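You operate a simulated robot arm through the tools that you are given. There is no shell and no other tool.

You are at the controls of a simulated robot arm. One attempt, no reset.

JOB
Doff the wound core from the table winder into the small carton.
Fine: orange clip off its catch on to the table, chuck open, counter zeroed after. Set down upright: orange tape clip.
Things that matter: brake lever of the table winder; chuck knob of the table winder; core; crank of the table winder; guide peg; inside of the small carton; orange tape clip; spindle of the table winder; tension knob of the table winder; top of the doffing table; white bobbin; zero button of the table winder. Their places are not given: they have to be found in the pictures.

Only the result counts: the job must be done as asked and must still hold three seconds after the hand-in. Knocking over, shifting, dropping, spilling or breaking anything else fails it.

ROBOT AND FRAMES
A 6-joint arm with a three-finger gripper, fixed in place. Base frame: the origin is at the foot of the arm, x ahead of it, y to its left, z up. Lengths are in m, angles in rad, forces in N, time in s.
Its first joint turns from -2.897 to 2.897 rad. Payload 4.89 kg.
Tool frame: the origin (TCP) lies between the finger pads and is the grasp point; the fingertips stand 0.03 m ahead of it; z points along the fingers, y is the line along which they close. The gripper opens to 0.164 m. The gripper's body begins 0.125 m behind the TCP.
Orientation is that of the tool frame in the base frame, as [roll, pitch, yaw] about the fixed x, y, z axes, in that order (R = Rz(yaw) Ry(pitch) Rx(roll)). With the fingers straight down and closing along the base's y, the tool's x points along the base's -x, its y along +y and its z along -z.

CONTROLS
- The arm moves only by the tool step_arm. Its argument "deltas" is a list of rows, each an object of numbers (a shift or turn left out is 0, a gripper value left out holds the last): "x", "y", "z": the shift along the base's x, y, z in m; "wx", "wy", "wz": the turn, a rotation vector about the base's x, y, z in rad; "grip": the gripper command, from -1 (shut) to 1 (fully open), values between in proportion. In form: [{"x": .., "y": .., "z": .., "wx": .., "wy": .., "wz": .., "grip": ..}, ...]. A call has 1 to 20 rows; each row is the pose to reach, as a shift and turn from the pose commanded when the call began. A row lasts 0.2 s, in which the tool goes at most 0.05 m and 0.15 rad; a call with a longer step from one row to the next is refused whole, and so is a gripper value outside its range. A pose out of reach is approached as far as the arm can. The call stops where the force on the tool passes 50 N (or 10 N more than at its start, if that is more) or the arm is blocked; 0.2 s more then pass. The fingers move at their own pace (about 0.108 m/s each) and stop on an object; they squeeze with about 33 N. The grip force told is the motor's: it shows also when the fingers shut on nothing. Time passes only in rows, and 0.2 s behind the last, so rows that repeat a pose let the fingers close. It gives the time, the measured TCP pose, the force on the tool (base axes), the opening and the grip force at its end, in the units of the frame above (readings bear some noise), with the torque about the TCP (base axes, N m) and any sound that the robot's microphone picked up.
- Cameras (640 x 400 px; columns grow to the right, rows downward): "scene" is fixed at [0.3998, 0.6499, 1.5541]; the picture's right is [-0.85, -0.53, 0.00], its down [-0.42, 0.67, -0.61] and it looks along [0.33, -0.52, -0.79] (base axes); focal length 281 px, centre (320, 200). "wrist" rides on the gripper at [0.076, -0.002, -0.152] in the tool frame; the picture's right is [0.02, 1.00, 0.00], its down [-0.88, 0.02, -0.47] and it looks along [-0.47, 0.01, 0.88] (tool axes); focal length 247 px, centre (320, 200).
- get_image(camera): a new picture of that camera. It takes no simulated time.
- lift_body(by): slides the trunk up (or, below 0, down) by that many m; the arm rides with it, the base frame stays. It gives what a move gives, with no picture.
- point_at(camera, pixels): for up to 12 pixels [column, row] of the newest picture of that camera ("zoom" is the newest enlarged one), the place [x, y, z] in the base frame of the surface seen there, good to about 0.002 m. It takes no simulated time.
- inspect(camera, box): a new picture of the part [left, top, right, bottom] of that camera's present view, enlarged. It takes no simulated time.
- sign_off(): hands the job in; it is judged then, once.

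Open the gripper and draw the arm clear of the work before you hand the job in, unless the task says otherwise.

The tools are called after "Request:" by a JSON object that holds its "op" and its "data". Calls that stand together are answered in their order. step_arm: Moves the arm, as the interface text tells. Its arguments: {"type":"object","properties":{"deltas":{"type":"array","items":{"type":"object","properties":{"x":{"type":"number"},"y":{"type":"number"},"z":{"type":"number"},"wx":{"type":"number"},"wy":{"type":"number"},"wz":{"type":"number"},"grip":{"type":"number"}}}}},"required":["deltas"]} The other tools are called the same way: lift_body (by) slides the trunk up or down; get_image (camera) takes a picture; point_at (camera, pixels) gives the place of the surface under pixels of a picture; inspect (camera, box) takes an enlarged picture of a part of a camera's view; sign_off () hands the job in.

At the start:

```text
time_s: 0.0
ee_pos: [0.5081, 0.0496, 1.2077]
tool_rot: [-3.141, 0.001, 3.141]
wrist_force: [-0.3, 0.2, -0.3]
torque: [0.01, -0.02, -0.01]
gripper_width: 0.164
grip_force: 0.0
trunk travel left (down, up): [-0.125, 0.265]
```

scene: 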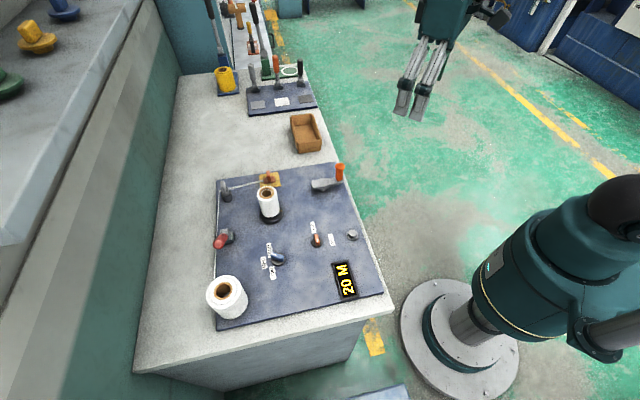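
wrist: 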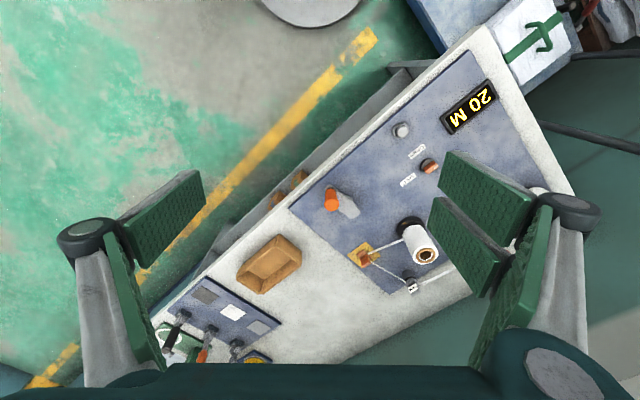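

The scene picture shows the winder panel around (290,240), with the carton at (305,132). I'll enlarge the panel to identify the parts.

Request:
{"op": "inspect", "data": {"camera": "scene", "box": [200, 155, 400, 335]}}

Request:
{"op": "inspect", "data": {"camera": "scene", "box": [210, 160, 310, 225]}}

```text
2.22 times, centred on (300, 245) of scene
```

zoom: 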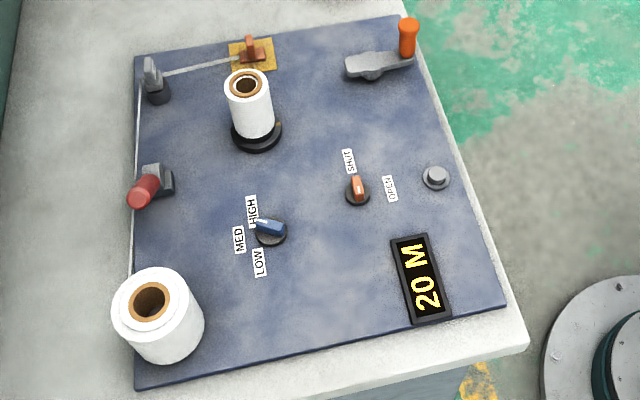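

```text
6.15 times, centred on (260, 192) of scene
```

zoom: 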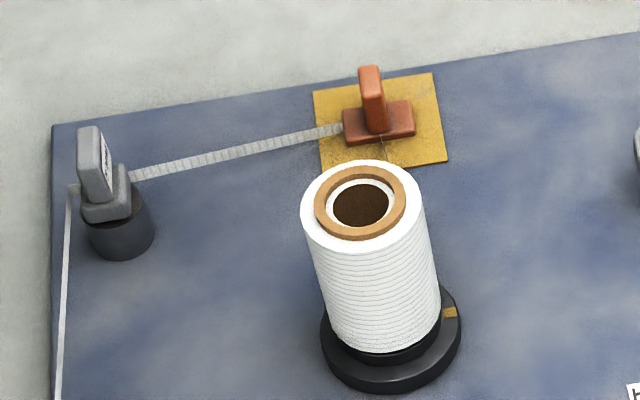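

The orange clip sits on a yellow catch plate, the core stands on the spindle, and the chuck knob (orange pointer) is next to its SHUT/OPEN labels. I'll get coordinates from this zoom, centred on (260,192).

Request:
{"op": "point_at", "data": {"camera": "zoom", "pixels": [[370, 72], [378, 112], [350, 132], [408, 132], [320, 95], [432, 80], [445, 160], [360, 205], [362, 172], [368, 240], [390, 375], [450, 315]]}}

Request:
{"op": "inspect", "data": {"camera": "scene", "box": [255, 215, 375, 305]}}

```text
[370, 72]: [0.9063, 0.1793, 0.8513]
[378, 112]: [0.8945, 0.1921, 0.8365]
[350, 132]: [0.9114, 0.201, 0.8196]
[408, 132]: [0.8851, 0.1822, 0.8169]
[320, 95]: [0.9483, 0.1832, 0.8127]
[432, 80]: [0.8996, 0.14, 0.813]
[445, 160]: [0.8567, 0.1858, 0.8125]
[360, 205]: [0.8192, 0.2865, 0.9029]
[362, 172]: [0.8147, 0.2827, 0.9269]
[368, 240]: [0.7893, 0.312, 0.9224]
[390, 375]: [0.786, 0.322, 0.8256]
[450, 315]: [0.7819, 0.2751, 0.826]
```

```text
4.44 times, centred on (315, 260) of scene
```

zoom: 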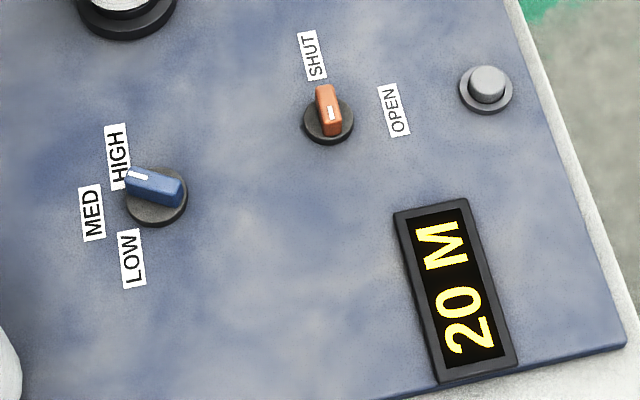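

The chuck knob points to SHUT, the button is the grey one at zoom (486,85), and the tension knob is blue. I'll get their positions.

Request:
{"op": "point_at", "data": {"camera": "zoom", "pixels": [[325, 88], [335, 132], [330, 110], [310, 130], [350, 125], [486, 82], [486, 108], [315, 55], [398, 110], [400, 150], [155, 185], [155, 222]]}}

Request:
{"op": "inspect", "data": {"camera": "scene", "box": [275, 100, 345, 165]}}

```text
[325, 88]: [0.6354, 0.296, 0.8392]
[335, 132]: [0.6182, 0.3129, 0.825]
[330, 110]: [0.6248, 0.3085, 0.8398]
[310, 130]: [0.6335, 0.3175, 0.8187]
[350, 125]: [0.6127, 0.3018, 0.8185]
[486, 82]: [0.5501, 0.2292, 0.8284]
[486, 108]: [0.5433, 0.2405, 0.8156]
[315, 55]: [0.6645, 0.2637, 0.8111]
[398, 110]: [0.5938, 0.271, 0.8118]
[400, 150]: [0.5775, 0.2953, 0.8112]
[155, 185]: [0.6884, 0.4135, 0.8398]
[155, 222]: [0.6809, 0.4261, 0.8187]
```

```text
6.15 times, centred on (310, 132) of scene
```

zoom: 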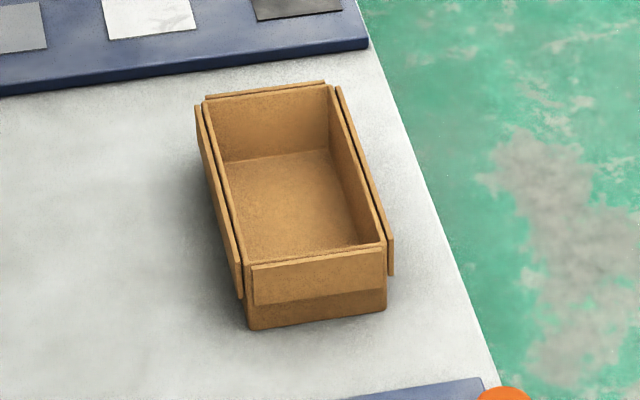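

Now the carton: I'll point at its rim corners, its floor, and the table around it.

Request:
{"op": "point_at", "data": {"camera": "zoom", "pixels": [[208, 100], [328, 84], [384, 243], [243, 265], [290, 200], [250, 170], [310, 165], [330, 235], [150, 200], [320, 360], [440, 330], [60, 130]]}}

Request:
{"op": "inspect", "data": {"camera": "scene", "box": [205, 155, 365, 255]}}

```text
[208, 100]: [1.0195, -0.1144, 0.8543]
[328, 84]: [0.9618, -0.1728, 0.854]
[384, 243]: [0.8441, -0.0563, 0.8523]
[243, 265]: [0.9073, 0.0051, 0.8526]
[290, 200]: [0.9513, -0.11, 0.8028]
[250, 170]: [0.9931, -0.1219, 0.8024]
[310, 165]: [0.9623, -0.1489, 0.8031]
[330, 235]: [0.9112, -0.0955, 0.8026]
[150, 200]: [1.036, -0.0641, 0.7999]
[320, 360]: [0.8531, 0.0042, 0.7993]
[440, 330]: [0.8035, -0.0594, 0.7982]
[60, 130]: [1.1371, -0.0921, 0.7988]
```

```text
4.00 times, centred on (285, 205) of scene
```

zoom: 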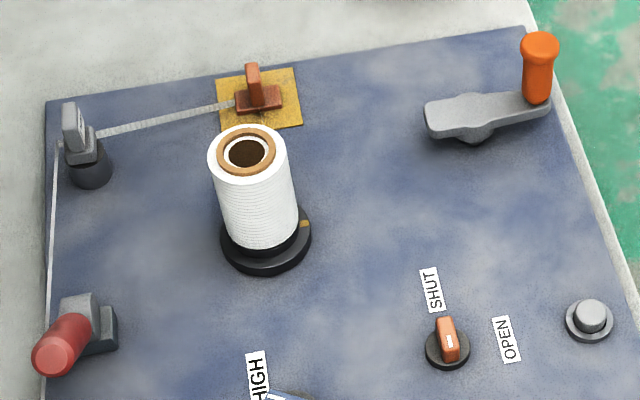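

The core stands on a black flange with the spindle hidden inside it, and there's a grey block on the guide peg. I'll zoom in on the guide peg and the orange clip before planning the grasps.

Request:
{"op": "inspect", "data": {"camera": "scene", "box": [210, 165, 250, 205]}}

Request:
{"op": "inspect", "data": {"camera": "scene", "box": [250, 165, 290, 205]}}

Request:
{"op": "inspect", "data": {"camera": "wrist", "box": [320, 160, 480, 310]}}

```text
10.00 times, centred on (230, 185) of scene
```

zoom: 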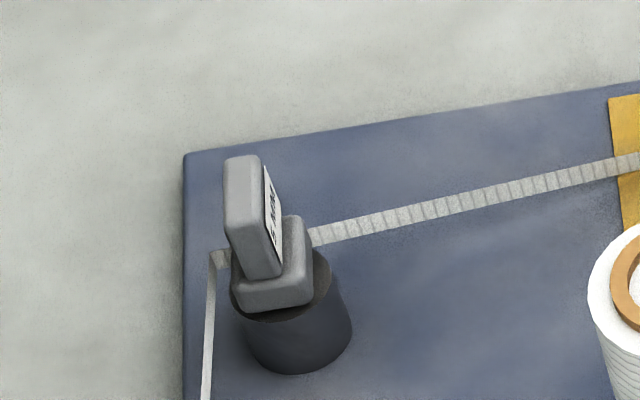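

```text
10.00 times, centred on (270, 185) of scene
```

zoom: 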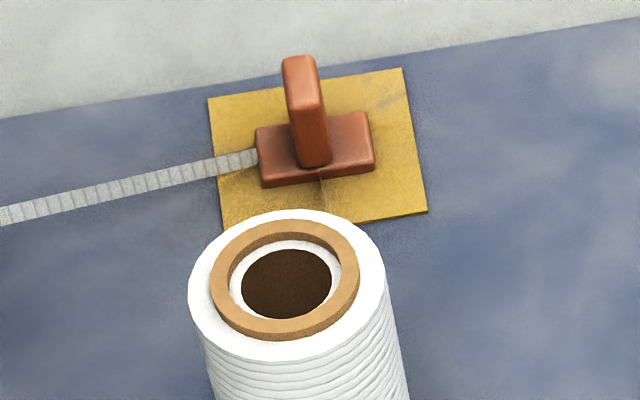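

```text
2.67 times, centred on (400, 235) of wrist
```

zoom: 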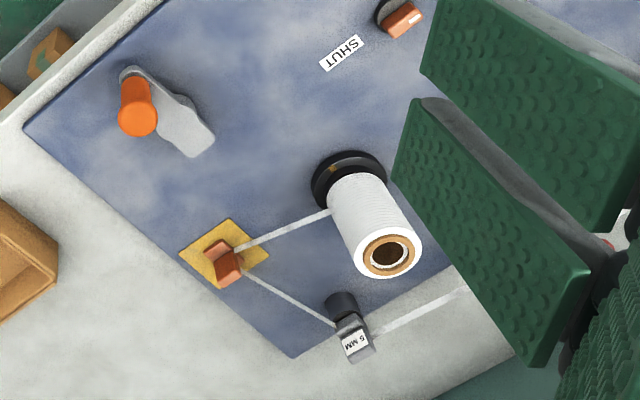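

The tape runs bobbin → guide peg → orange clip → core. I'll measure the clip's handle and base, and the core's rim, from the 10x zoom.

Request:
{"op": "inspect", "data": {"camera": "scene", "box": [250, 165, 290, 205]}}

Request:
{"op": "point_at", "data": {"camera": "zoom", "pixels": [[290, 65], [312, 62], [300, 106], [320, 106], [302, 160], [328, 160], [262, 135], [366, 118], [370, 160], [268, 180], [285, 150], [350, 140]]}}

Request:
{"op": "point_at", "data": {"camera": "zoom", "pixels": [[192, 285], [382, 280], [285, 214], [285, 356], [214, 285], [355, 275], [285, 226], [285, 335], [285, 285], [285, 310], [330, 285], [320, 190]]}}

```text
10.00 times, centred on (270, 185) of scene
```

zoom: 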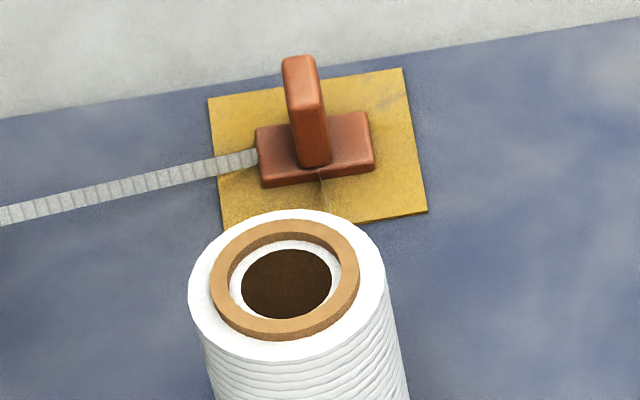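

```text
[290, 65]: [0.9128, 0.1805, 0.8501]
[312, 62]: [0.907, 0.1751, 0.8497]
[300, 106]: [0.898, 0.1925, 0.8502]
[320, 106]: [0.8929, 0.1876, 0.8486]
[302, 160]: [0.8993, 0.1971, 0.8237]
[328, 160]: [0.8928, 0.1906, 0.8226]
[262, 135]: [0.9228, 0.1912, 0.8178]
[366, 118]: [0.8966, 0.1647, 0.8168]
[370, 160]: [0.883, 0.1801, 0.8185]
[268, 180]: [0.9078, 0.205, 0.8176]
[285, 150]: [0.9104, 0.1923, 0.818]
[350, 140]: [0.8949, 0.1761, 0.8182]
```

```text
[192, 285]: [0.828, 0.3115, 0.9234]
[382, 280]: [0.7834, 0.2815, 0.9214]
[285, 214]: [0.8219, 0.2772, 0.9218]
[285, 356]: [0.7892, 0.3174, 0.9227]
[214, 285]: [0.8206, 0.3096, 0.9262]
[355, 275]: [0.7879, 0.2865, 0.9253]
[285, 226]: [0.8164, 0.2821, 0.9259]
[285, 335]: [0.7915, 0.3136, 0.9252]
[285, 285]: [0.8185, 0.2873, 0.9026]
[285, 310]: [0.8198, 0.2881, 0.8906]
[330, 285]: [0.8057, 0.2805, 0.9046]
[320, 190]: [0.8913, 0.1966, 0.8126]
```

The clip handle's thin side lies along about 45° in the base xy plane. Its centre is about (0.9026, 0.1845), base top z ≈ 0.818, handle top z ≈ 0.850. I'll move above it, turn the tool by −45°, and look with the wrist camera.

Request:
{"op": "step_arm", "data": {"deltas": [{"x": 0.03, "y": 0.01, "z": 0, "wz": -0.065, "grip": -0.2}, {"x": 0.065, "y": 0.02, "z": -0.005, "wz": -0.13}, {"x": 0.1, "y": 0.033, "z": -0.015, "wz": -0.196}, {"x": 0.135, "y": 0.045, "z": -0.03, "wz": -0.262}, {"x": 0.17, "y": 0.057, "z": -0.045, "wz": -0.327}, {"x": 0.205, "y": 0.069, "z": -0.06, "wz": -0.393}, {"x": 0.24, "y": 0.081, "z": -0.08, "wz": -0.458}, {"x": 0.275, "y": 0.093, "z": -0.1, "wz": -0.523}, {"x": 0.31, "y": 0.105, "z": -0.12, "wz": -0.589}, {"x": 0.345, "y": 0.118, "z": -0.14, "wz": -0.654}, {"x": 0.375, "y": 0.128, "z": -0.16, "wz": -0.72}, {"x": 0.3945, "y": 0.135, "z": -0.18, "wz": -0.785}, {"x": 0.3945, "y": 0.135, "z": -0.19, "wz": -0.785}]}}

Request:
{"op": "get_image", "data": {"camera": "wrist"}}

Request:
{"op": "get_image", "data": {"camera": "scene"}}

```text
time_s: 2.8
ee_pos: [0.9045, 0.1845, 1.0174]
tool_rot: [-3.142, 0.001, 2.357]
wrist_force: [-0.1, 0.0, -0.9]
torque: [0.03, 0.02, 0.02]
gripper_width: 0.0657
grip_force: 0.0
trunk travel left (down, up): [-0.125, 0.265]
```

```text
taken
```

wrist: 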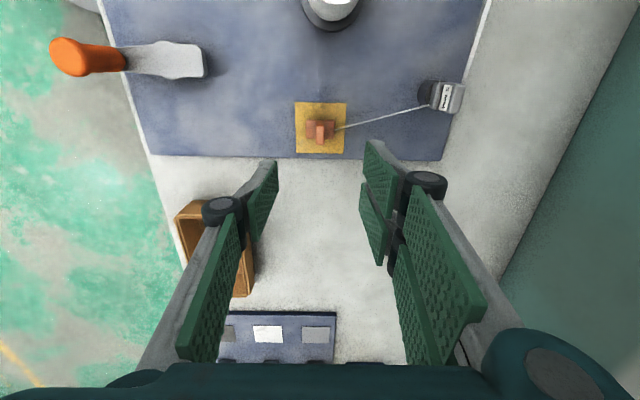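

```text
taken
```

scene: 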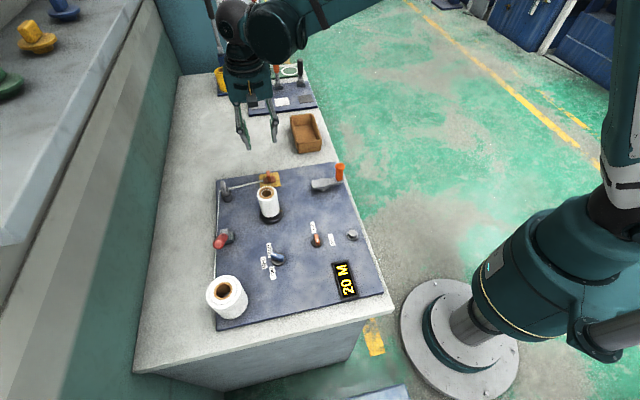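

The wrist camera shows the clip on its yellow plate at about (320,130), well aligned with the tool. I'll enlarge it to refine its position, and look at the free table area for a set-down spot.

Request:
{"op": "inspect", "data": {"camera": "wrist", "box": [285, 95, 355, 160]}}

Request:
{"op": "point_at", "data": {"camera": "wrist", "pixels": [[155, 153], [230, 156], [300, 158], [440, 160], [300, 200], [330, 220], [300, 260], [190, 205], [232, 270], [250, 290], [430, 220], [210, 190]]}}

```text
6.15 times, centred on (320, 128) of wrist
```

zoom: 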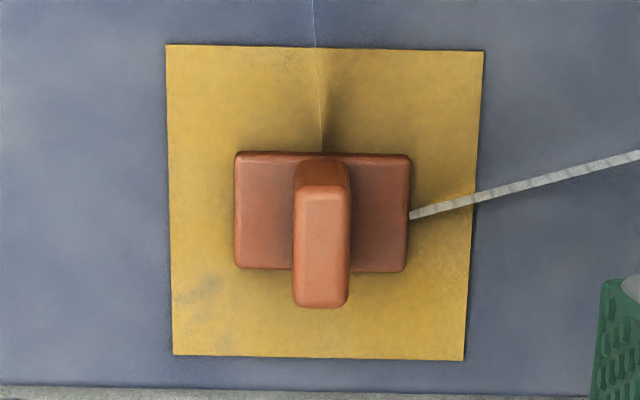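

```text
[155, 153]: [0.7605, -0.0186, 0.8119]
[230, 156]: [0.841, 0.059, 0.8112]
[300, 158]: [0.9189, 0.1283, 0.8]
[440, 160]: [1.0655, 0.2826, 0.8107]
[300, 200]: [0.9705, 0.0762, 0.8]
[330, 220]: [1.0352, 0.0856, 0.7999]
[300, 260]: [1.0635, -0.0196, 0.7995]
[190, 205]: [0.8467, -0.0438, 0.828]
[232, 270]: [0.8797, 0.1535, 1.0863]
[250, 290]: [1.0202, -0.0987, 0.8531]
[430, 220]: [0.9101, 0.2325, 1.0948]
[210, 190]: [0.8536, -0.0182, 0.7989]
```

I'll measure the clip base and handle top in this wrist zoom.

Request:
{"op": "point_at", "data": {"camera": "zoom", "pixels": [[240, 158], [405, 160], [403, 266], [240, 263], [304, 192], [342, 192], [300, 300], [344, 300], [322, 245], [170, 48], [480, 55], [322, 172]]}}

```text
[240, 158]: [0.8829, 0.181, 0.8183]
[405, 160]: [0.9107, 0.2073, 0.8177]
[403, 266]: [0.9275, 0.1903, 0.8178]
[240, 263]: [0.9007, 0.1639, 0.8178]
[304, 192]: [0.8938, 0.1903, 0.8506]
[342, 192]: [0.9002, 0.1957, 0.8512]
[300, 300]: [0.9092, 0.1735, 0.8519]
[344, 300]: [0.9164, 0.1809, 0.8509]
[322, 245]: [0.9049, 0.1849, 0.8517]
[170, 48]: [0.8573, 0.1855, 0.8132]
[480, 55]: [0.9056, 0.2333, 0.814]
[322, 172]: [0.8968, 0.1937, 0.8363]
```

The clip centre is about (0.905, 0.185) and the TCP is at (0.9045, 0.1845), so they're well aligned. I'll narrow the gripper to about 0.04 m and lower so the tips stop just above the clip base.

Request:
{"op": "step_arm", "data": {"deltas": [{"x": 0.0005, "y": 0.0007, "z": -0.03, "grip": -0.512}, {"x": 0.0005, "y": 0.0007, "z": -0.06}, {"x": 0.0005, "y": 0.0007, "z": -0.09}, {"x": 0.0005, "y": 0.0007, "z": -0.12}, {"x": 0.0005, "y": 0.0007, "z": -0.14}, {"x": 0.0005, "y": 0.0007, "z": -0.155}, {"x": 0.0005, "y": 0.0007, "z": -0.163}, {"x": 0.0005, "y": 0.0007, "z": -0.163}]}}

Request:
{"op": "get_image", "data": {"camera": "wrist"}}

Request:
{"op": "inspect", "data": {"camera": "scene", "box": [210, 120, 330, 210]}}

```text
time_s: 4.6
ee_pos: [0.9059, 0.1853, 0.8543]
tool_rot: [-3.14, 0.0, 2.356]
wrist_force: [0.0, -0.3, -0.4]
torque: [-0.02, 0.03, -0.02]
gripper_width: 0.0399
grip_force: 0.1
trunk travel left (down, up): [-0.125, 0.265]
```

```text
taken
```

wrist: 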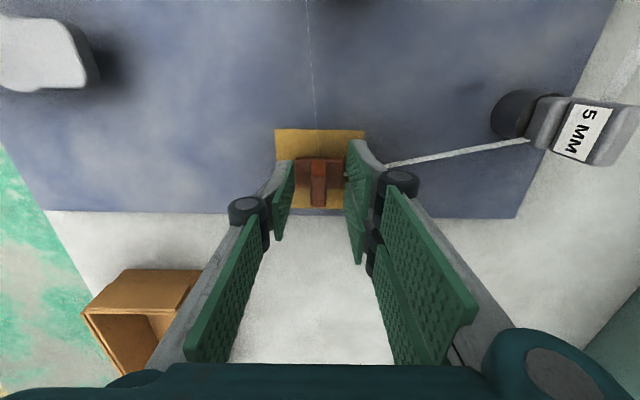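

```text
4.44 times, centred on (270, 165) of scene
```

zoom: 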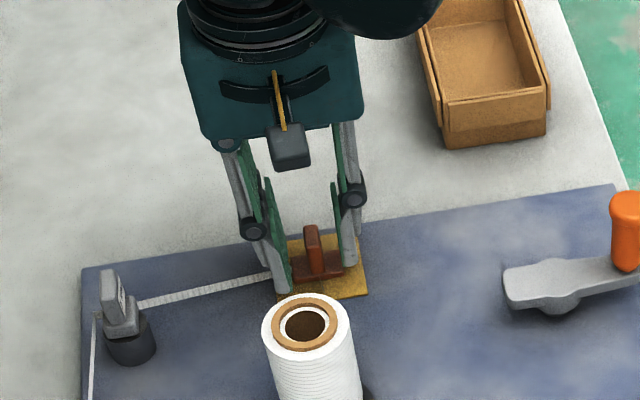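

The fingers straddle the clip handle with the tips just above its base. I'll close on it and hold long enough for the grip to settle.

Request:
{"op": "step_arm", "data": {"deltas": [{"grip": -1}, {"grip": -1}, {"grip": -1}, {"grip": -1}]}}

Request:
{"op": "get_image", "data": {"camera": "wrist"}}

```text
time_s: 5.6
ee_pos: [0.9046, 0.1858, 0.8541]
tool_rot: [-3.141, 0.001, 2.354]
wrist_force: [0.6, 0.1, 0.3]
torque: [0.02, 0.02, -0.01]
gripper_width: 0.011
grip_force: 32.9
trunk travel left (down, up): [-0.125, 0.265]
```

```text
taken
```

wrist: 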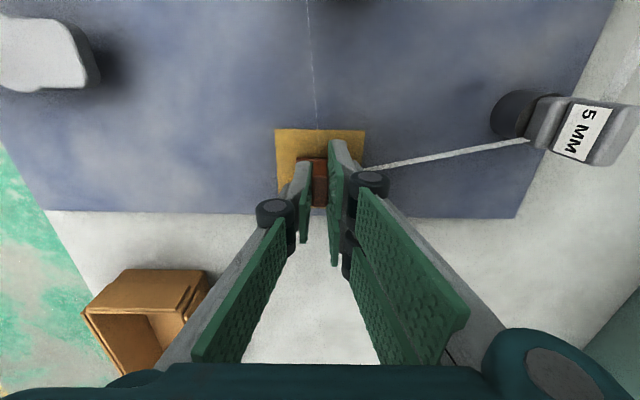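

The clip is gripped (width 0.011 m, 32.9 N). I'll lift gently straight up and watch the force.

Request:
{"op": "step_arm", "data": {"deltas": [{"z": 0.003}, {"z": 0.006}, {"z": 0.01}, {"z": 0.015}, {"z": 0.02}]}}

Request:
{"op": "get_image", "data": {"camera": "wrist"}}

Request:
{"op": "inspect", "data": {"camera": "scene", "box": [210, 120, 330, 210]}}

```text
time_s: 6.8
ee_pos: [0.905, 0.1859, 0.8758]
tool_rot: [-3.141, 0.0, 2.356]
wrist_force: [-0.3, 0.5, -0.5]
torque: [0.0, 0.05, 0.02]
gripper_width: 0.0108
grip_force: 33.3
trunk travel left (down, up): [-0.125, 0.265]
```

```text
taken
```

wrist: 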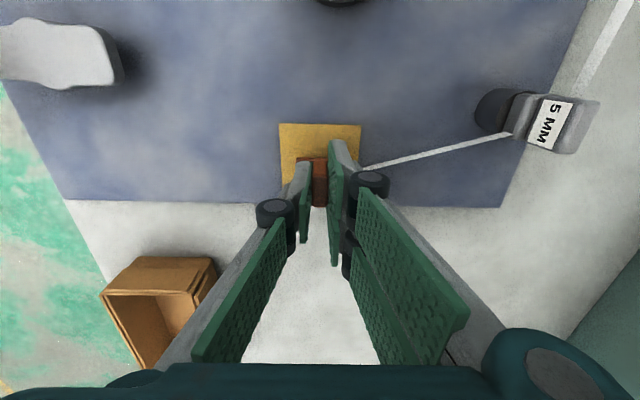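

```text
4.44 times, centred on (270, 165) of scene
```

zoom: 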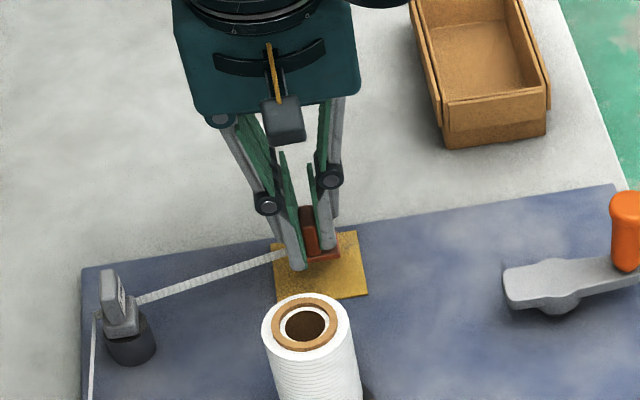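

The clip came off its catch freely, with the tape from the peg still on it. I'll carry it to bare table at about (0.932, 0.082), between the panel edge and the carton, keeping it upright and stopping just above the surface.

Request:
{"op": "step_arm", "data": {"deltas": [{"z": 0.015}, {"x": 0.007, "y": -0.026, "z": 0.02}, {"x": 0.014, "y": -0.052, "z": 0.02}, {"x": 0.021, "y": -0.078, "z": 0.02}, {"x": 0.027, "y": -0.104, "z": 0.02}, {"x": 0.027, "y": -0.104, "z": 0.01}, {"x": 0.027, "y": -0.104, "z": -0.01}, {"x": 0.027, "y": -0.104, "z": -0.025}, {"x": 0.027, "y": -0.104, "z": -0.03}]}}

Request:
{"op": "get_image", "data": {"camera": "wrist"}}

Request:
{"op": "inspect", "data": {"camera": "scene", "box": [210, 90, 350, 195]}}

```text
time_s: 8.8
ee_pos: [0.9338, 0.0813, 0.8446]
tool_rot: [3.141, -0.001, 2.355]
wrist_force: [-0.6, -0.9, 0.3]
torque: [0.03, 0.0, -0.02]
gripper_width: 0.0112
grip_force: 33.3
trunk travel left (down, up): [-0.125, 0.265]
```

```text
taken
```

wrist: 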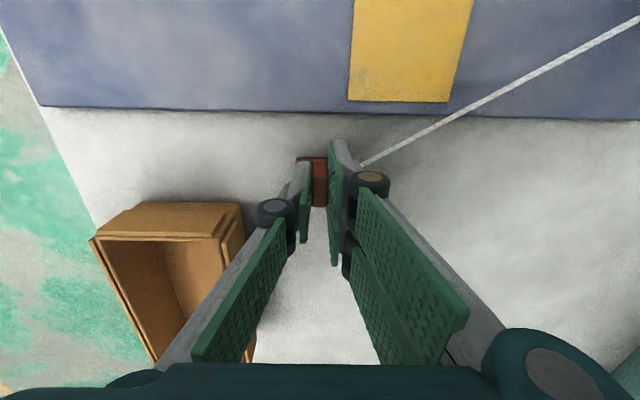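

```text
3.81 times, centred on (280, 142) of scene
```

zoom: 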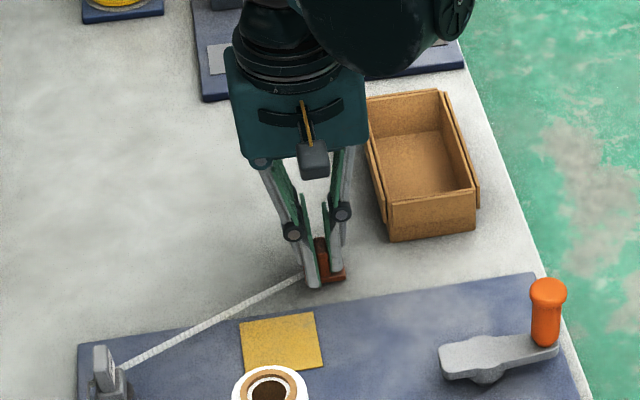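

The clip hovers a few millimetres above the table at about (0.934, 0.081). I'll lower in millimetre steps to make contact.

Request:
{"op": "step_arm", "data": {"deltas": [{"z": -0.001}, {"z": -0.002}, {"z": -0.003}, {"z": -0.0035}]}}

```text
time_s: 9.8
ee_pos: [0.9316, 0.0812, 0.8412]
tool_rot: [3.14, -0.001, 2.356]
wrist_force: [1.0, 0.8, 6.4]
torque: [0.05, -0.08, 0.01]
gripper_width: 0.0109
grip_force: 32.9
trunk travel left (down, up): [-0.125, 0.265]
```

There's 6.4 N upward on the tool, so the clip is resting on the table. I'll open slightly to release it, then go straight up.

Request:
{"op": "step_arm", "data": {"deltas": [{"grip": -0.8}, {"grip": -0.6}, {"grip": -0.5}, {"grip": -0.5}, {"z": 0.01, "grip": -0.5}, {"z": 0.03}, {"z": 0.06}, {"z": 0.1}, {"z": 0.14}]}}

Request:
{"op": "get_image", "data": {"camera": "wrist"}}

Request:
{"op": "inspect", "data": {"camera": "scene", "box": [210, 90, 350, 195]}}

```text
time_s: 11.8
ee_pos: [0.9331, 0.0793, 0.9807]
tool_rot: [3.141, -0.001, 2.357]
wrist_force: [1.0, -0.3, -0.9]
torque: [-0.05, 0.13, 0.03]
gripper_width: 0.0408
grip_force: 0.1
trunk travel left (down, up): [-0.125, 0.265]
```

```text
taken
```

wrist: 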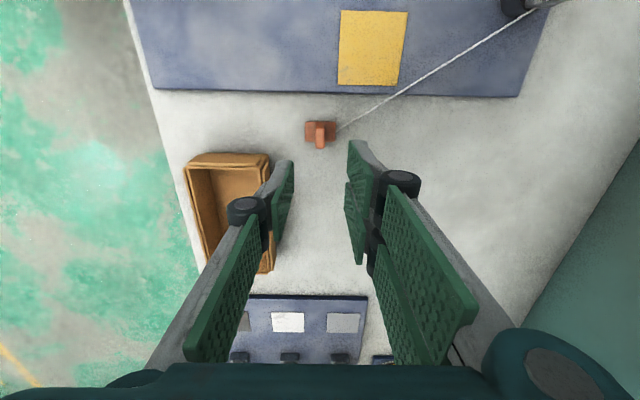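

```text
3.81 times, centred on (280, 142) of scene
```

zoom: 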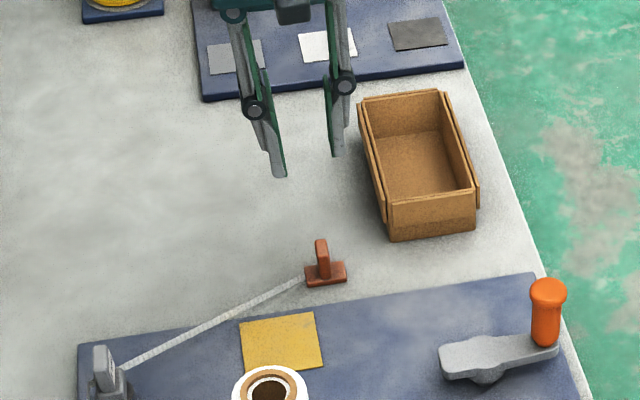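

The clip stands upright on the table at zoom (325,265). Next is the chuck knob near (0.6255, 0.3055). I'll move above it at the same yaw, since the pointer's thin side is along 45°, and look.

Request:
{"op": "step_arm", "data": {"deltas": [{"z": 0.03}, {"x": -0.03, "y": 0.022, "z": 0.05}, {"x": -0.065, "y": 0.048, "z": 0.05}, {"x": -0.1, "y": 0.073, "z": 0.05}, {"x": -0.135, "y": 0.099, "z": 0.05}, {"x": -0.17, "y": 0.125, "z": 0.05}, {"x": -0.205, "y": 0.151, "z": 0.05}, {"x": -0.24, "y": 0.177, "z": 0.05}, {"x": -0.275, "y": 0.203, "z": 0.05}, {"x": -0.3075, "y": 0.226, "z": 0.04}, {"x": -0.3075, "y": 0.226, "z": 0.02}, {"x": -0.3075, "y": 0.226, "z": 0.0}]}}

Request:
{"op": "get_image", "data": {"camera": "wrist"}}

Request:
{"op": "get_image", "data": {"camera": "scene"}}

```text
time_s: 14.4
ee_pos: [0.6246, 0.3068, 0.9802]
tool_rot: [-3.142, 0.0, 2.356]
wrist_force: [-1.5, -0.1, 0.6]
torque: [0.12, -0.14, -0.02]
gripper_width: 0.0412
grip_force: 0.1
trunk travel left (down, up): [-0.125, 0.265]
```

```text
taken
```

wrist: 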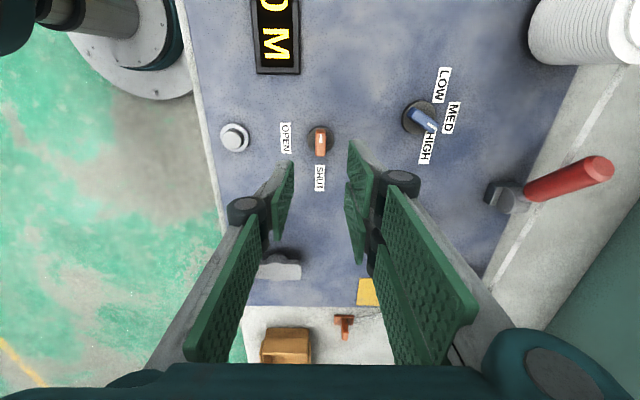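

```text
taken
```

scene: 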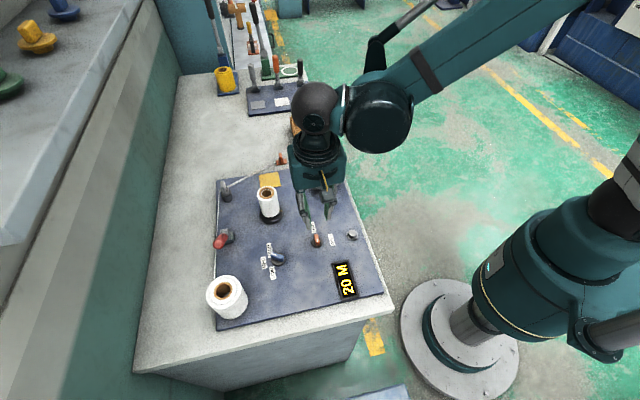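

The knob is at wrist (320,141), with SHUT below it and OPEN to the left. I'll zoom in to measure the pointer bar.

Request:
{"op": "inspect", "data": {"camera": "wrist", "box": [270, 105, 350, 200]}}

Request:
{"op": "inspect", "data": {"camera": "wrist", "box": [300, 120, 340, 165]}}

```text
4.21 times, centred on (310, 152) of wrist
```

zoom: 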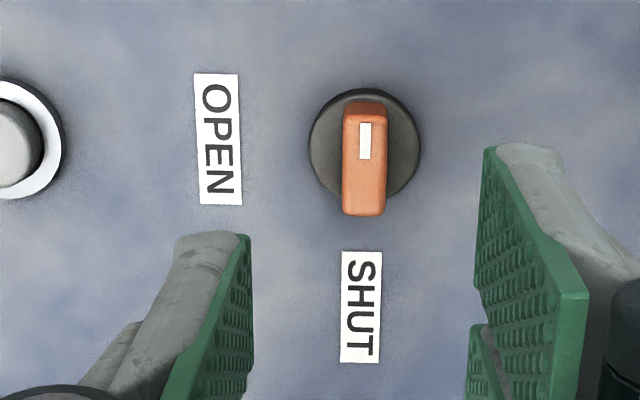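

```text
8.89 times, centred on (320, 142) of wrist
```

zoom: 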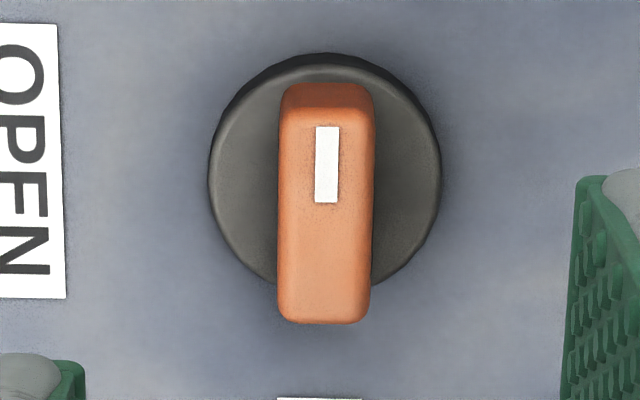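

The white mark on the orange bar sits at the end away from SHUT. I'll compare with the blue tension knob's mark and labels to understand the pointing convention.

Request:
{"op": "inspect", "data": {"camera": "wrist", "box": [390, 60, 470, 170]}}

Request:
{"op": "inspect", "data": {"camera": "scene", "box": [295, 210, 345, 255]}}

Request:
{"op": "inspect", "data": {"camera": "scene", "box": [255, 230, 300, 285]}}

```text
3.64 times, centred on (430, 115) of wrist
```

zoom: 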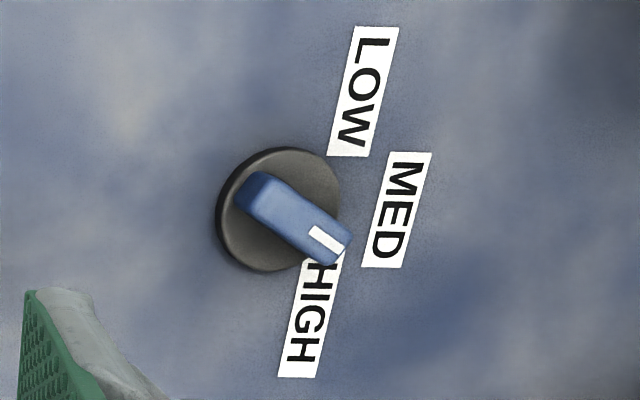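

```text
8.89 times, centred on (320, 232) of scene
```

zoom: 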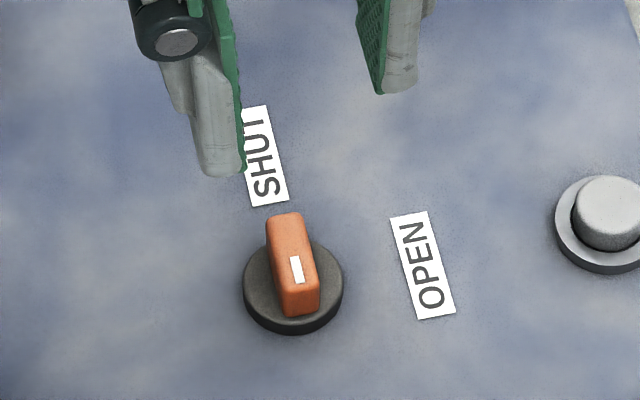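

```text
7.27 times, centred on (278, 258) of scene
```

zoom: 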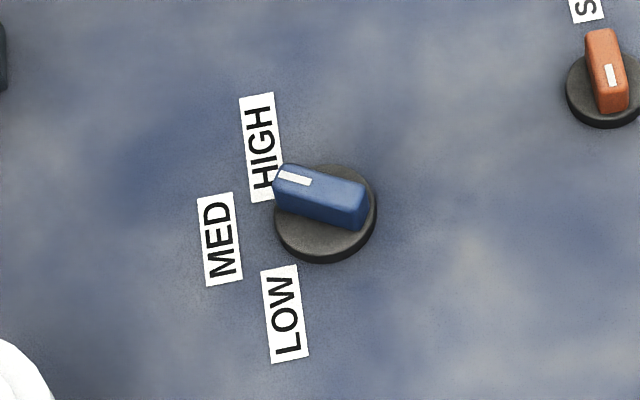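

The marks don't line up obviously with the labels, so I'll get exact base coordinates for both knobs' bars, marks and labels.

Request:
{"op": "point_at", "data": {"camera": "zoom", "pixels": [[262, 145], [220, 240], [285, 315], [282, 178], [308, 182], [357, 205], [280, 225], [372, 205], [325, 258], [315, 168], [285, 190], [362, 225]]}}

Request:
{"op": "inspect", "data": {"camera": "wrist", "box": [270, 105, 350, 200]}}

Request:
{"op": "point_at", "data": {"camera": "zoom", "pixels": [[365, 122], [365, 160], [345, 125], [383, 125], [346, 208], [382, 208], [364, 165], [312, 150], [419, 150], [365, 92], [361, 305], [218, 140]]}}

```text
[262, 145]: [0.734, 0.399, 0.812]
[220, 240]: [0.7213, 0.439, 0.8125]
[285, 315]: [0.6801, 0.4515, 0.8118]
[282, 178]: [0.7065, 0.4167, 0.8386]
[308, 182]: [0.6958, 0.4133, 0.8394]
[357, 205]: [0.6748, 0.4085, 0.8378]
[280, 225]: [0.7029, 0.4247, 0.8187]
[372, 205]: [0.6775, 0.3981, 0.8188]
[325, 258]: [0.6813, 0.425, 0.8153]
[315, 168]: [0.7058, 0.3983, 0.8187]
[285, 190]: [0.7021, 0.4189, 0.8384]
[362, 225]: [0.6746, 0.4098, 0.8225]
```

```text
4.21 times, centred on (310, 152) of wrist
```

zoom: 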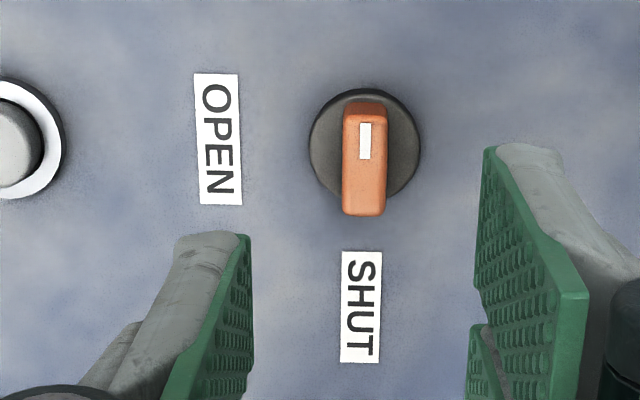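

```text
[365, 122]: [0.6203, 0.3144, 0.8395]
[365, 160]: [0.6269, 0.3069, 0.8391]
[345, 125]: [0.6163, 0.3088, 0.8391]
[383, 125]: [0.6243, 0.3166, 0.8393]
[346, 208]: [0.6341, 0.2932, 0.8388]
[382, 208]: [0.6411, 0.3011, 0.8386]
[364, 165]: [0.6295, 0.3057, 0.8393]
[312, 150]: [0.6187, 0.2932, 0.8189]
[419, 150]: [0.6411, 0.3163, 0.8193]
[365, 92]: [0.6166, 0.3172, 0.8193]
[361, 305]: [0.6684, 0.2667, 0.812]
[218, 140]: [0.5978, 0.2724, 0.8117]
```

The orange bar centre is about (0.629, 0.305), its top z ≈ 0.839, and it lies exactly along the SHUT label's axis, though its white mark is on the opposite end. I'm not sure which way opens it, so I'll test gently. First I'll check in free air that the wrist can turn a quarter either way.

Request:
{"op": "step_arm", "data": {"deltas": [{"wz": -0.15}, {"wz": -0.3}, {"wz": -0.45}, {"wz": -0.6}, {"wz": -0.75}, {"wz": -0.9}, {"wz": -1.05}, {"wz": -1.2}, {"wz": -1.35}, {"wz": -1.5}, {"wz": -1.6}, {"wz": -1.6}]}}

Request:
{"op": "get_image", "data": {"camera": "wrist"}}

```text
time_s: 17.0
ee_pos: [0.6236, 0.3067, 0.9826]
tool_rot: [-3.14, -0.001, 0.755]
wrist_force: [0.4, -0.2, 0.1]
torque: [0.0, 0.01, 0.0]
gripper_width: 0.0411
grip_force: 0.1
trunk travel left (down, up): [-0.125, 0.265]
```

```text
taken
```

wrist: 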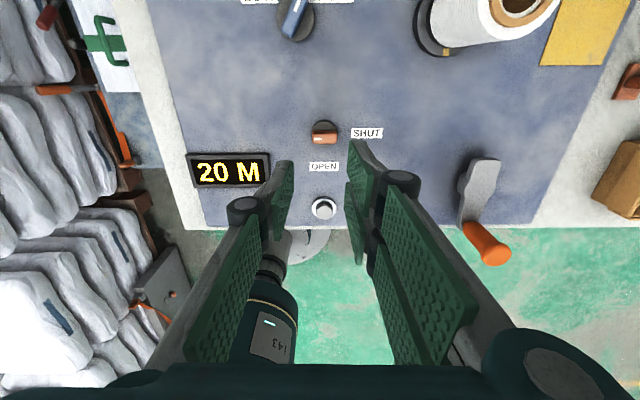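

The −90° yaw is reachable. In this view the text reads upright, with SHUT to the right of the knob and OPEN below it, so I'll zoom in on both knobs.

Request:
{"op": "inspect", "data": {"camera": "wrist", "box": [290, 100, 400, 190]}}

Request:
{"op": "inspect", "data": {"camera": "wrist", "box": [410, 0, 570, 90]}}

```text
4.44 times, centred on (345, 145) of wrist
```

zoom: 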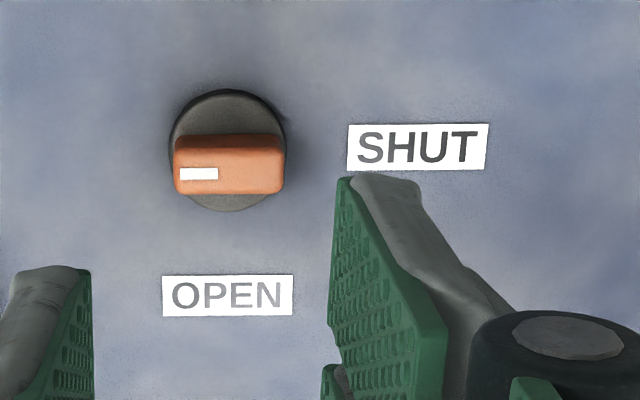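

```text
4.00 times, centred on (490, 45) of wrist
```

zoom: 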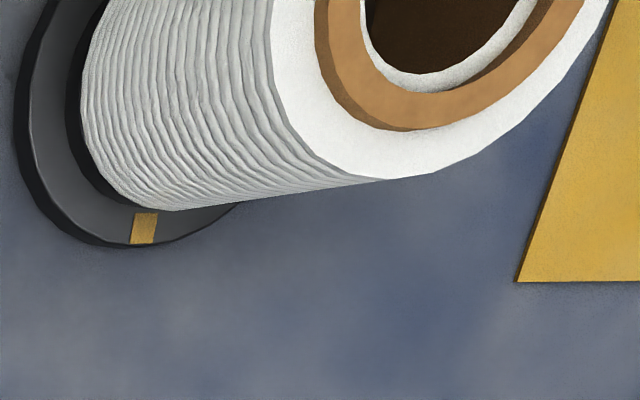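

Now I'll turn back to the bar-aligned yaw, centre over the knob, and go down partway to re-measure before gripping.

Request:
{"op": "step_arm", "data": {"deltas": [{"wz": 0.15}, {"wz": 0.3}, {"wz": 0.45}, {"wz": 0.6}, {"wz": 0.75}, {"wz": 0.9}, {"wz": 1.05}, {"wz": 1.2}, {"wz": 1.35}, {"wz": 1.5}, {"wz": 1.6, "x": 0.002, "y": -0.001, "z": -0.01}, {"wz": 1.6, "x": 0.004, "y": -0.002, "z": -0.03}, {"wz": 1.6, "x": 0.004, "y": -0.002, "z": -0.06}, {"wz": 1.6, "x": 0.004, "y": -0.002, "z": -0.08}]}}

Request:
{"op": "get_image", "data": {"camera": "wrist"}}

Request:
{"op": "inspect", "data": {"camera": "wrist", "box": [280, 120, 360, 200]}}

```text
time_s: 20.0
ee_pos: [0.6287, 0.3033, 0.8997]
tool_rot: [-3.142, 0.0, 2.358]
wrist_force: [-0.2, 0.5, 0.3]
torque: [0.03, -0.12, 0.01]
gripper_width: 0.0409
grip_force: 0.1
trunk travel left (down, up): [-0.125, 0.265]
```

```text
taken
```

wrist: 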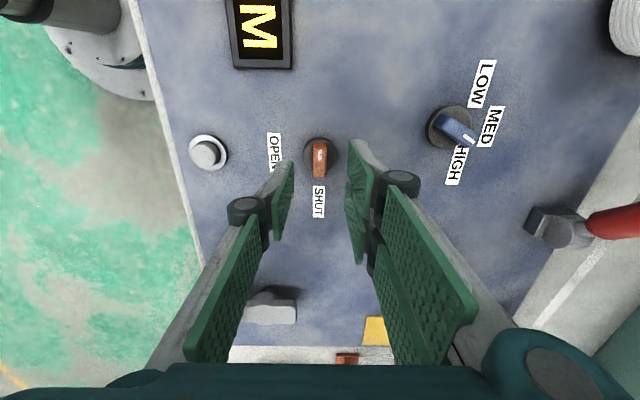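

```text
5.00 times, centred on (320, 160) of wrist
```

zoom: 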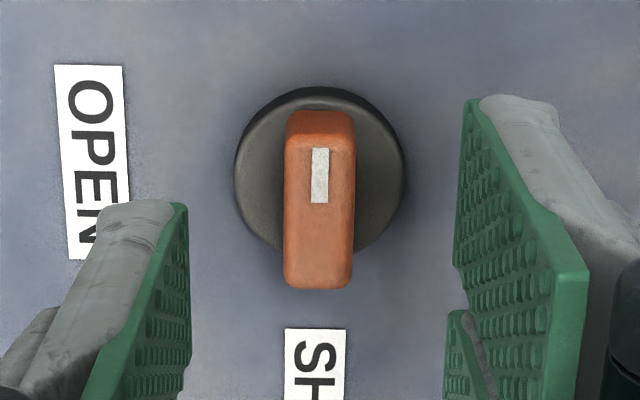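

I'll re-measure the bar's top corners and the disc edges from this closer view.

Request:
{"op": "point_at", "data": {"camera": "zoom", "pixels": [[290, 142], [352, 142], [288, 280], [350, 280], [320, 210], [237, 175], [403, 175], [320, 95], [320, 155], [320, 200]]}}

```text
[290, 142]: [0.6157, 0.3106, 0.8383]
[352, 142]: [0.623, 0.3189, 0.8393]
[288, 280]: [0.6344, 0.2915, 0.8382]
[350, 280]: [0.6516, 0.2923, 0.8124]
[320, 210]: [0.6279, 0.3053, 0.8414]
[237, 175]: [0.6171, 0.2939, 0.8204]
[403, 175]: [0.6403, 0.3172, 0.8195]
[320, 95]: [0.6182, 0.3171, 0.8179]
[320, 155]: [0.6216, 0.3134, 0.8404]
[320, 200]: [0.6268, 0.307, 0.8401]
```

The bar centre and knob axis agree at about (0.6287, 0.3054), and I'm aligned with them. I'll lower until the tips are about 3 mm above the disc, then close.

Request:
{"op": "step_arm", "data": {"deltas": [{"z": -0.02}, {"z": -0.035}, {"z": -0.043}, {"z": -0.047}, {"z": -0.047, "grip": -1}, {"z": -0.047, "grip": -1}, {"z": -0.047, "grip": -1}, {"z": -0.047, "grip": -1}]}}

Request:
{"op": "get_image", "data": {"camera": "wrist"}}

```text
time_s: 21.8
ee_pos: [0.6283, 0.3054, 0.8538]
tool_rot: [-3.139, 0.0, 2.357]
wrist_force: [-14.2, -14.1, -21.0]
torque: [-0.61, 0.12, -0.01]
gripper_width: 0.0129
grip_force: 45.3
trunk travel left (down, up): [-0.125, 0.265]
```

```text
taken
```

wrist: 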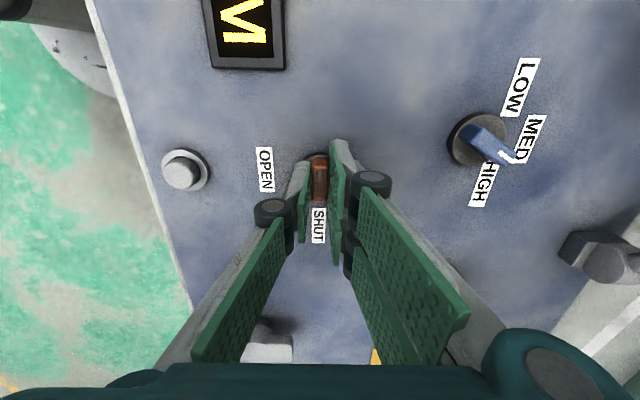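

The bar is gripped (width 0.0129 m), but the fingers are a little off-centre: the force is (−14, −14, −21) N. I'll ease about 0.7 mm toward −x/−y and slightly down to relieve it.

Request:
{"op": "step_arm", "data": {"deltas": [{"x": -0.0003, "y": -0.0003, "z": -0.0003}, {"x": -0.0006, "y": -0.0006, "z": -0.0005}]}}

```text
time_s: 22.4
ee_pos: [0.6283, 0.3044, 0.8531]
tool_rot: [-3.141, 0.002, 2.355]
wrist_force: [2.0, -12.6, -25.9]
torque: [0.01, 0.21, 0.03]
gripper_width: 0.0128
grip_force: 45.3
trunk travel left (down, up): [-0.125, 0.265]
```

The lateral force changed but a downward pull remains, so I'll reopen slightly and close again to clear the built-up stress.

Request:
{"op": "step_arm", "data": {"deltas": [{"grip": -0.75}, {"grip": -0.75}, {"grip": -0.75}]}}

Request:
{"op": "inspect", "data": {"camera": "wrist", "box": [280, 120, 380, 220]}}

```text
time_s: 23.2
ee_pos: [0.6279, 0.3059, 0.854]
tool_rot: [3.141, 0.001, 2.357]
wrist_force: [0.1, 0.2, 0.1]
torque: [-0.04, 0.01, -0.03]
gripper_width: 0.0205
grip_force: 0.1
trunk travel left (down, up): [-0.125, 0.265]
```

```text
4.00 times, centred on (330, 170) of wrist
```

zoom: 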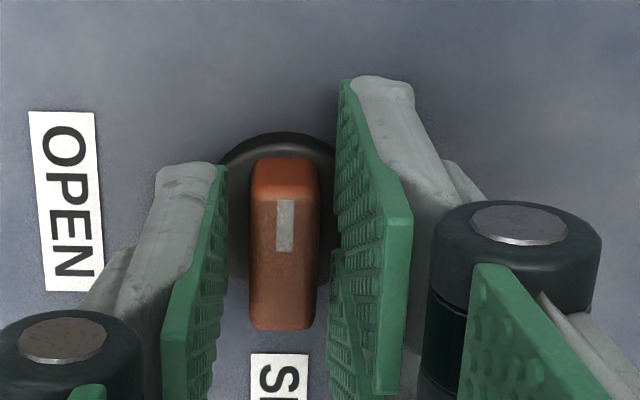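

The bar is roughly centred between the open fingers and the forces are now zero. I'll close again and read the force.

Request:
{"op": "step_arm", "data": {"deltas": [{"grip": -0.85}, {"grip": -0.9}, {"grip": -1}, {"grip": -1}, {"grip": -1}]}}

```text
time_s: 24.4
ee_pos: [0.6285, 0.3057, 0.8551]
tool_rot: [3.141, 0.0, 2.355]
wrist_force: [13.3, 13.2, 6.1]
torque: [0.47, -0.19, 0.02]
gripper_width: 0.0128
grip_force: 45.4
trunk travel left (down, up): [-0.125, 0.265]
```

Now the lateral force is +18.7 N along the closing line where it was −20 N before, so the true centre lies between. I'll shift back +0.4 mm along that line.

Request:
{"op": "step_arm", "data": {"deltas": [{"x": 0.0003, "y": 0.0003}, {"x": 0.0003, "y": 0.0003}]}}

```text
time_s: 25.0
ee_pos: [0.6286, 0.3059, 0.8536]
tool_rot: [3.141, -0.001, 2.357]
wrist_force: [15.1, 7.9, 7.8]
torque: [0.48, -0.12, 0.0]
gripper_width: 0.0126
grip_force: 44.7
trunk travel left (down, up): [-0.125, 0.265]
```

The forces are modest now. I'll try a small clockwise turn (tail toward OPEN) and watch the z torque.

Request:
{"op": "step_arm", "data": {"deltas": [{"wz": -0.04}, {"wz": -0.08}, {"wz": -0.12}]}}

Request:
{"op": "inspect", "data": {"camera": "wrist", "box": [260, 120, 380, 230]}}

```text
time_s: 25.8
ee_pos: [0.628, 0.3059, 0.8541]
tool_rot: [3.141, -0.001, 2.238]
wrist_force: [6.5, 13.1, 6.9]
torque: [0.28, -0.17, 1.66]
gripper_width: 0.0144
grip_force: 44.7
trunk travel left (down, up): [-0.125, 0.265]
```

```text
3.64 times, centred on (320, 175) of wrist
```

zoom: 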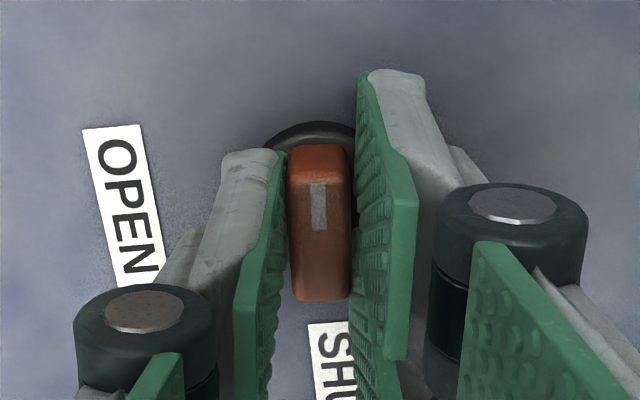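

The torque rose to +1.66 N m after only −0.12 rad, which suggests clockwise is against a stop. I'll turn back and try the same amount counter-clockwise to compare.

Request:
{"op": "step_arm", "data": {"deltas": [{"wz": 0.06}, {"wz": 0.12}, {"wz": 0.16}, {"wz": 0.2}, {"wz": 0.24}]}}

Request:
{"op": "inspect", "data": {"camera": "wrist", "box": [260, 120, 380, 230]}}

```text
time_s: 27.0
ee_pos: [0.6273, 0.3052, 0.8532]
tool_rot: [3.141, -0.001, 2.476]
wrist_force: [5.9, 1.3, 7.6]
torque: [0.07, -0.15, -0.01]
gripper_width: 0.0126
grip_force: 45.1
trunk travel left (down, up): [-0.125, 0.265]
```

```text
3.64 times, centred on (320, 175) of wrist
```

zoom: 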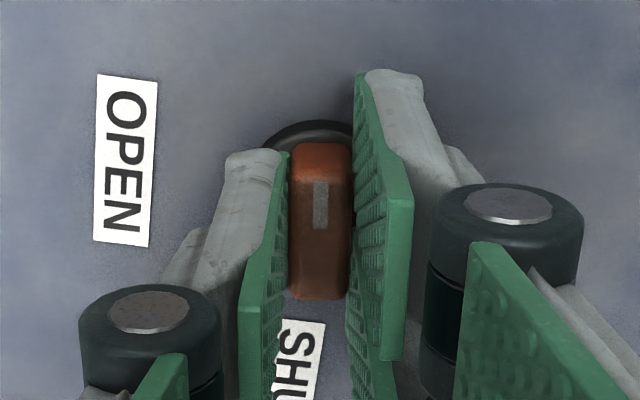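

Counter-clockwise turned freely (torque ≈ 0, the bar followed), so the white mark is the pointer and must go +90° to OPEN. I'll continue counter-clockwise in stages.

Request:
{"op": "step_arm", "data": {"deltas": [{"wz": 0.1}, {"wz": 0.2}, {"wz": 0.3}, {"wz": 0.4}, {"wz": 0.5}]}}

```text
time_s: 28.2
ee_pos: [0.6275, 0.3051, 0.853]
tool_rot: [-3.141, 0.0, 2.977]
wrist_force: [0.4, -12.3, 0.6]
torque: [-0.56, -1.12, -0.01]
gripper_width: 0.0129
grip_force: 45.1
trunk travel left (down, up): [-0.125, 0.265]
```

It's turning freely, with −12 N building up in y. I'll continue the turn with a small −y correction.

Request:
{"op": "step_arm", "data": {"deltas": [{"wz": 0.1, "y": -0.0003}, {"wz": 0.2, "y": -0.0003}, {"wz": 0.3, "y": -0.0003}, {"wz": 0.4, "y": -0.0003}]}}

Request:
{"op": "inspect", "data": {"camera": "wrist", "box": [240, 100, 400, 230]}}

```text
time_s: 29.2
ee_pos: [0.6273, 0.3043, 0.8548]
tool_rot: [-3.142, 0.0, -2.906]
wrist_force: [-3.7, -18.2, -15.9]
torque: [-0.68, 0.96, 0.01]
gripper_width: 0.0126
grip_force: 45.1
trunk travel left (down, up): [-0.125, 0.265]
```

```text
3.08 times, centred on (320, 165) of wrist
```

zoom: 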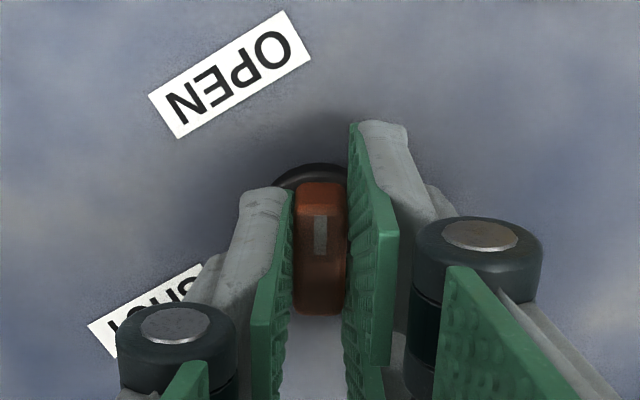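

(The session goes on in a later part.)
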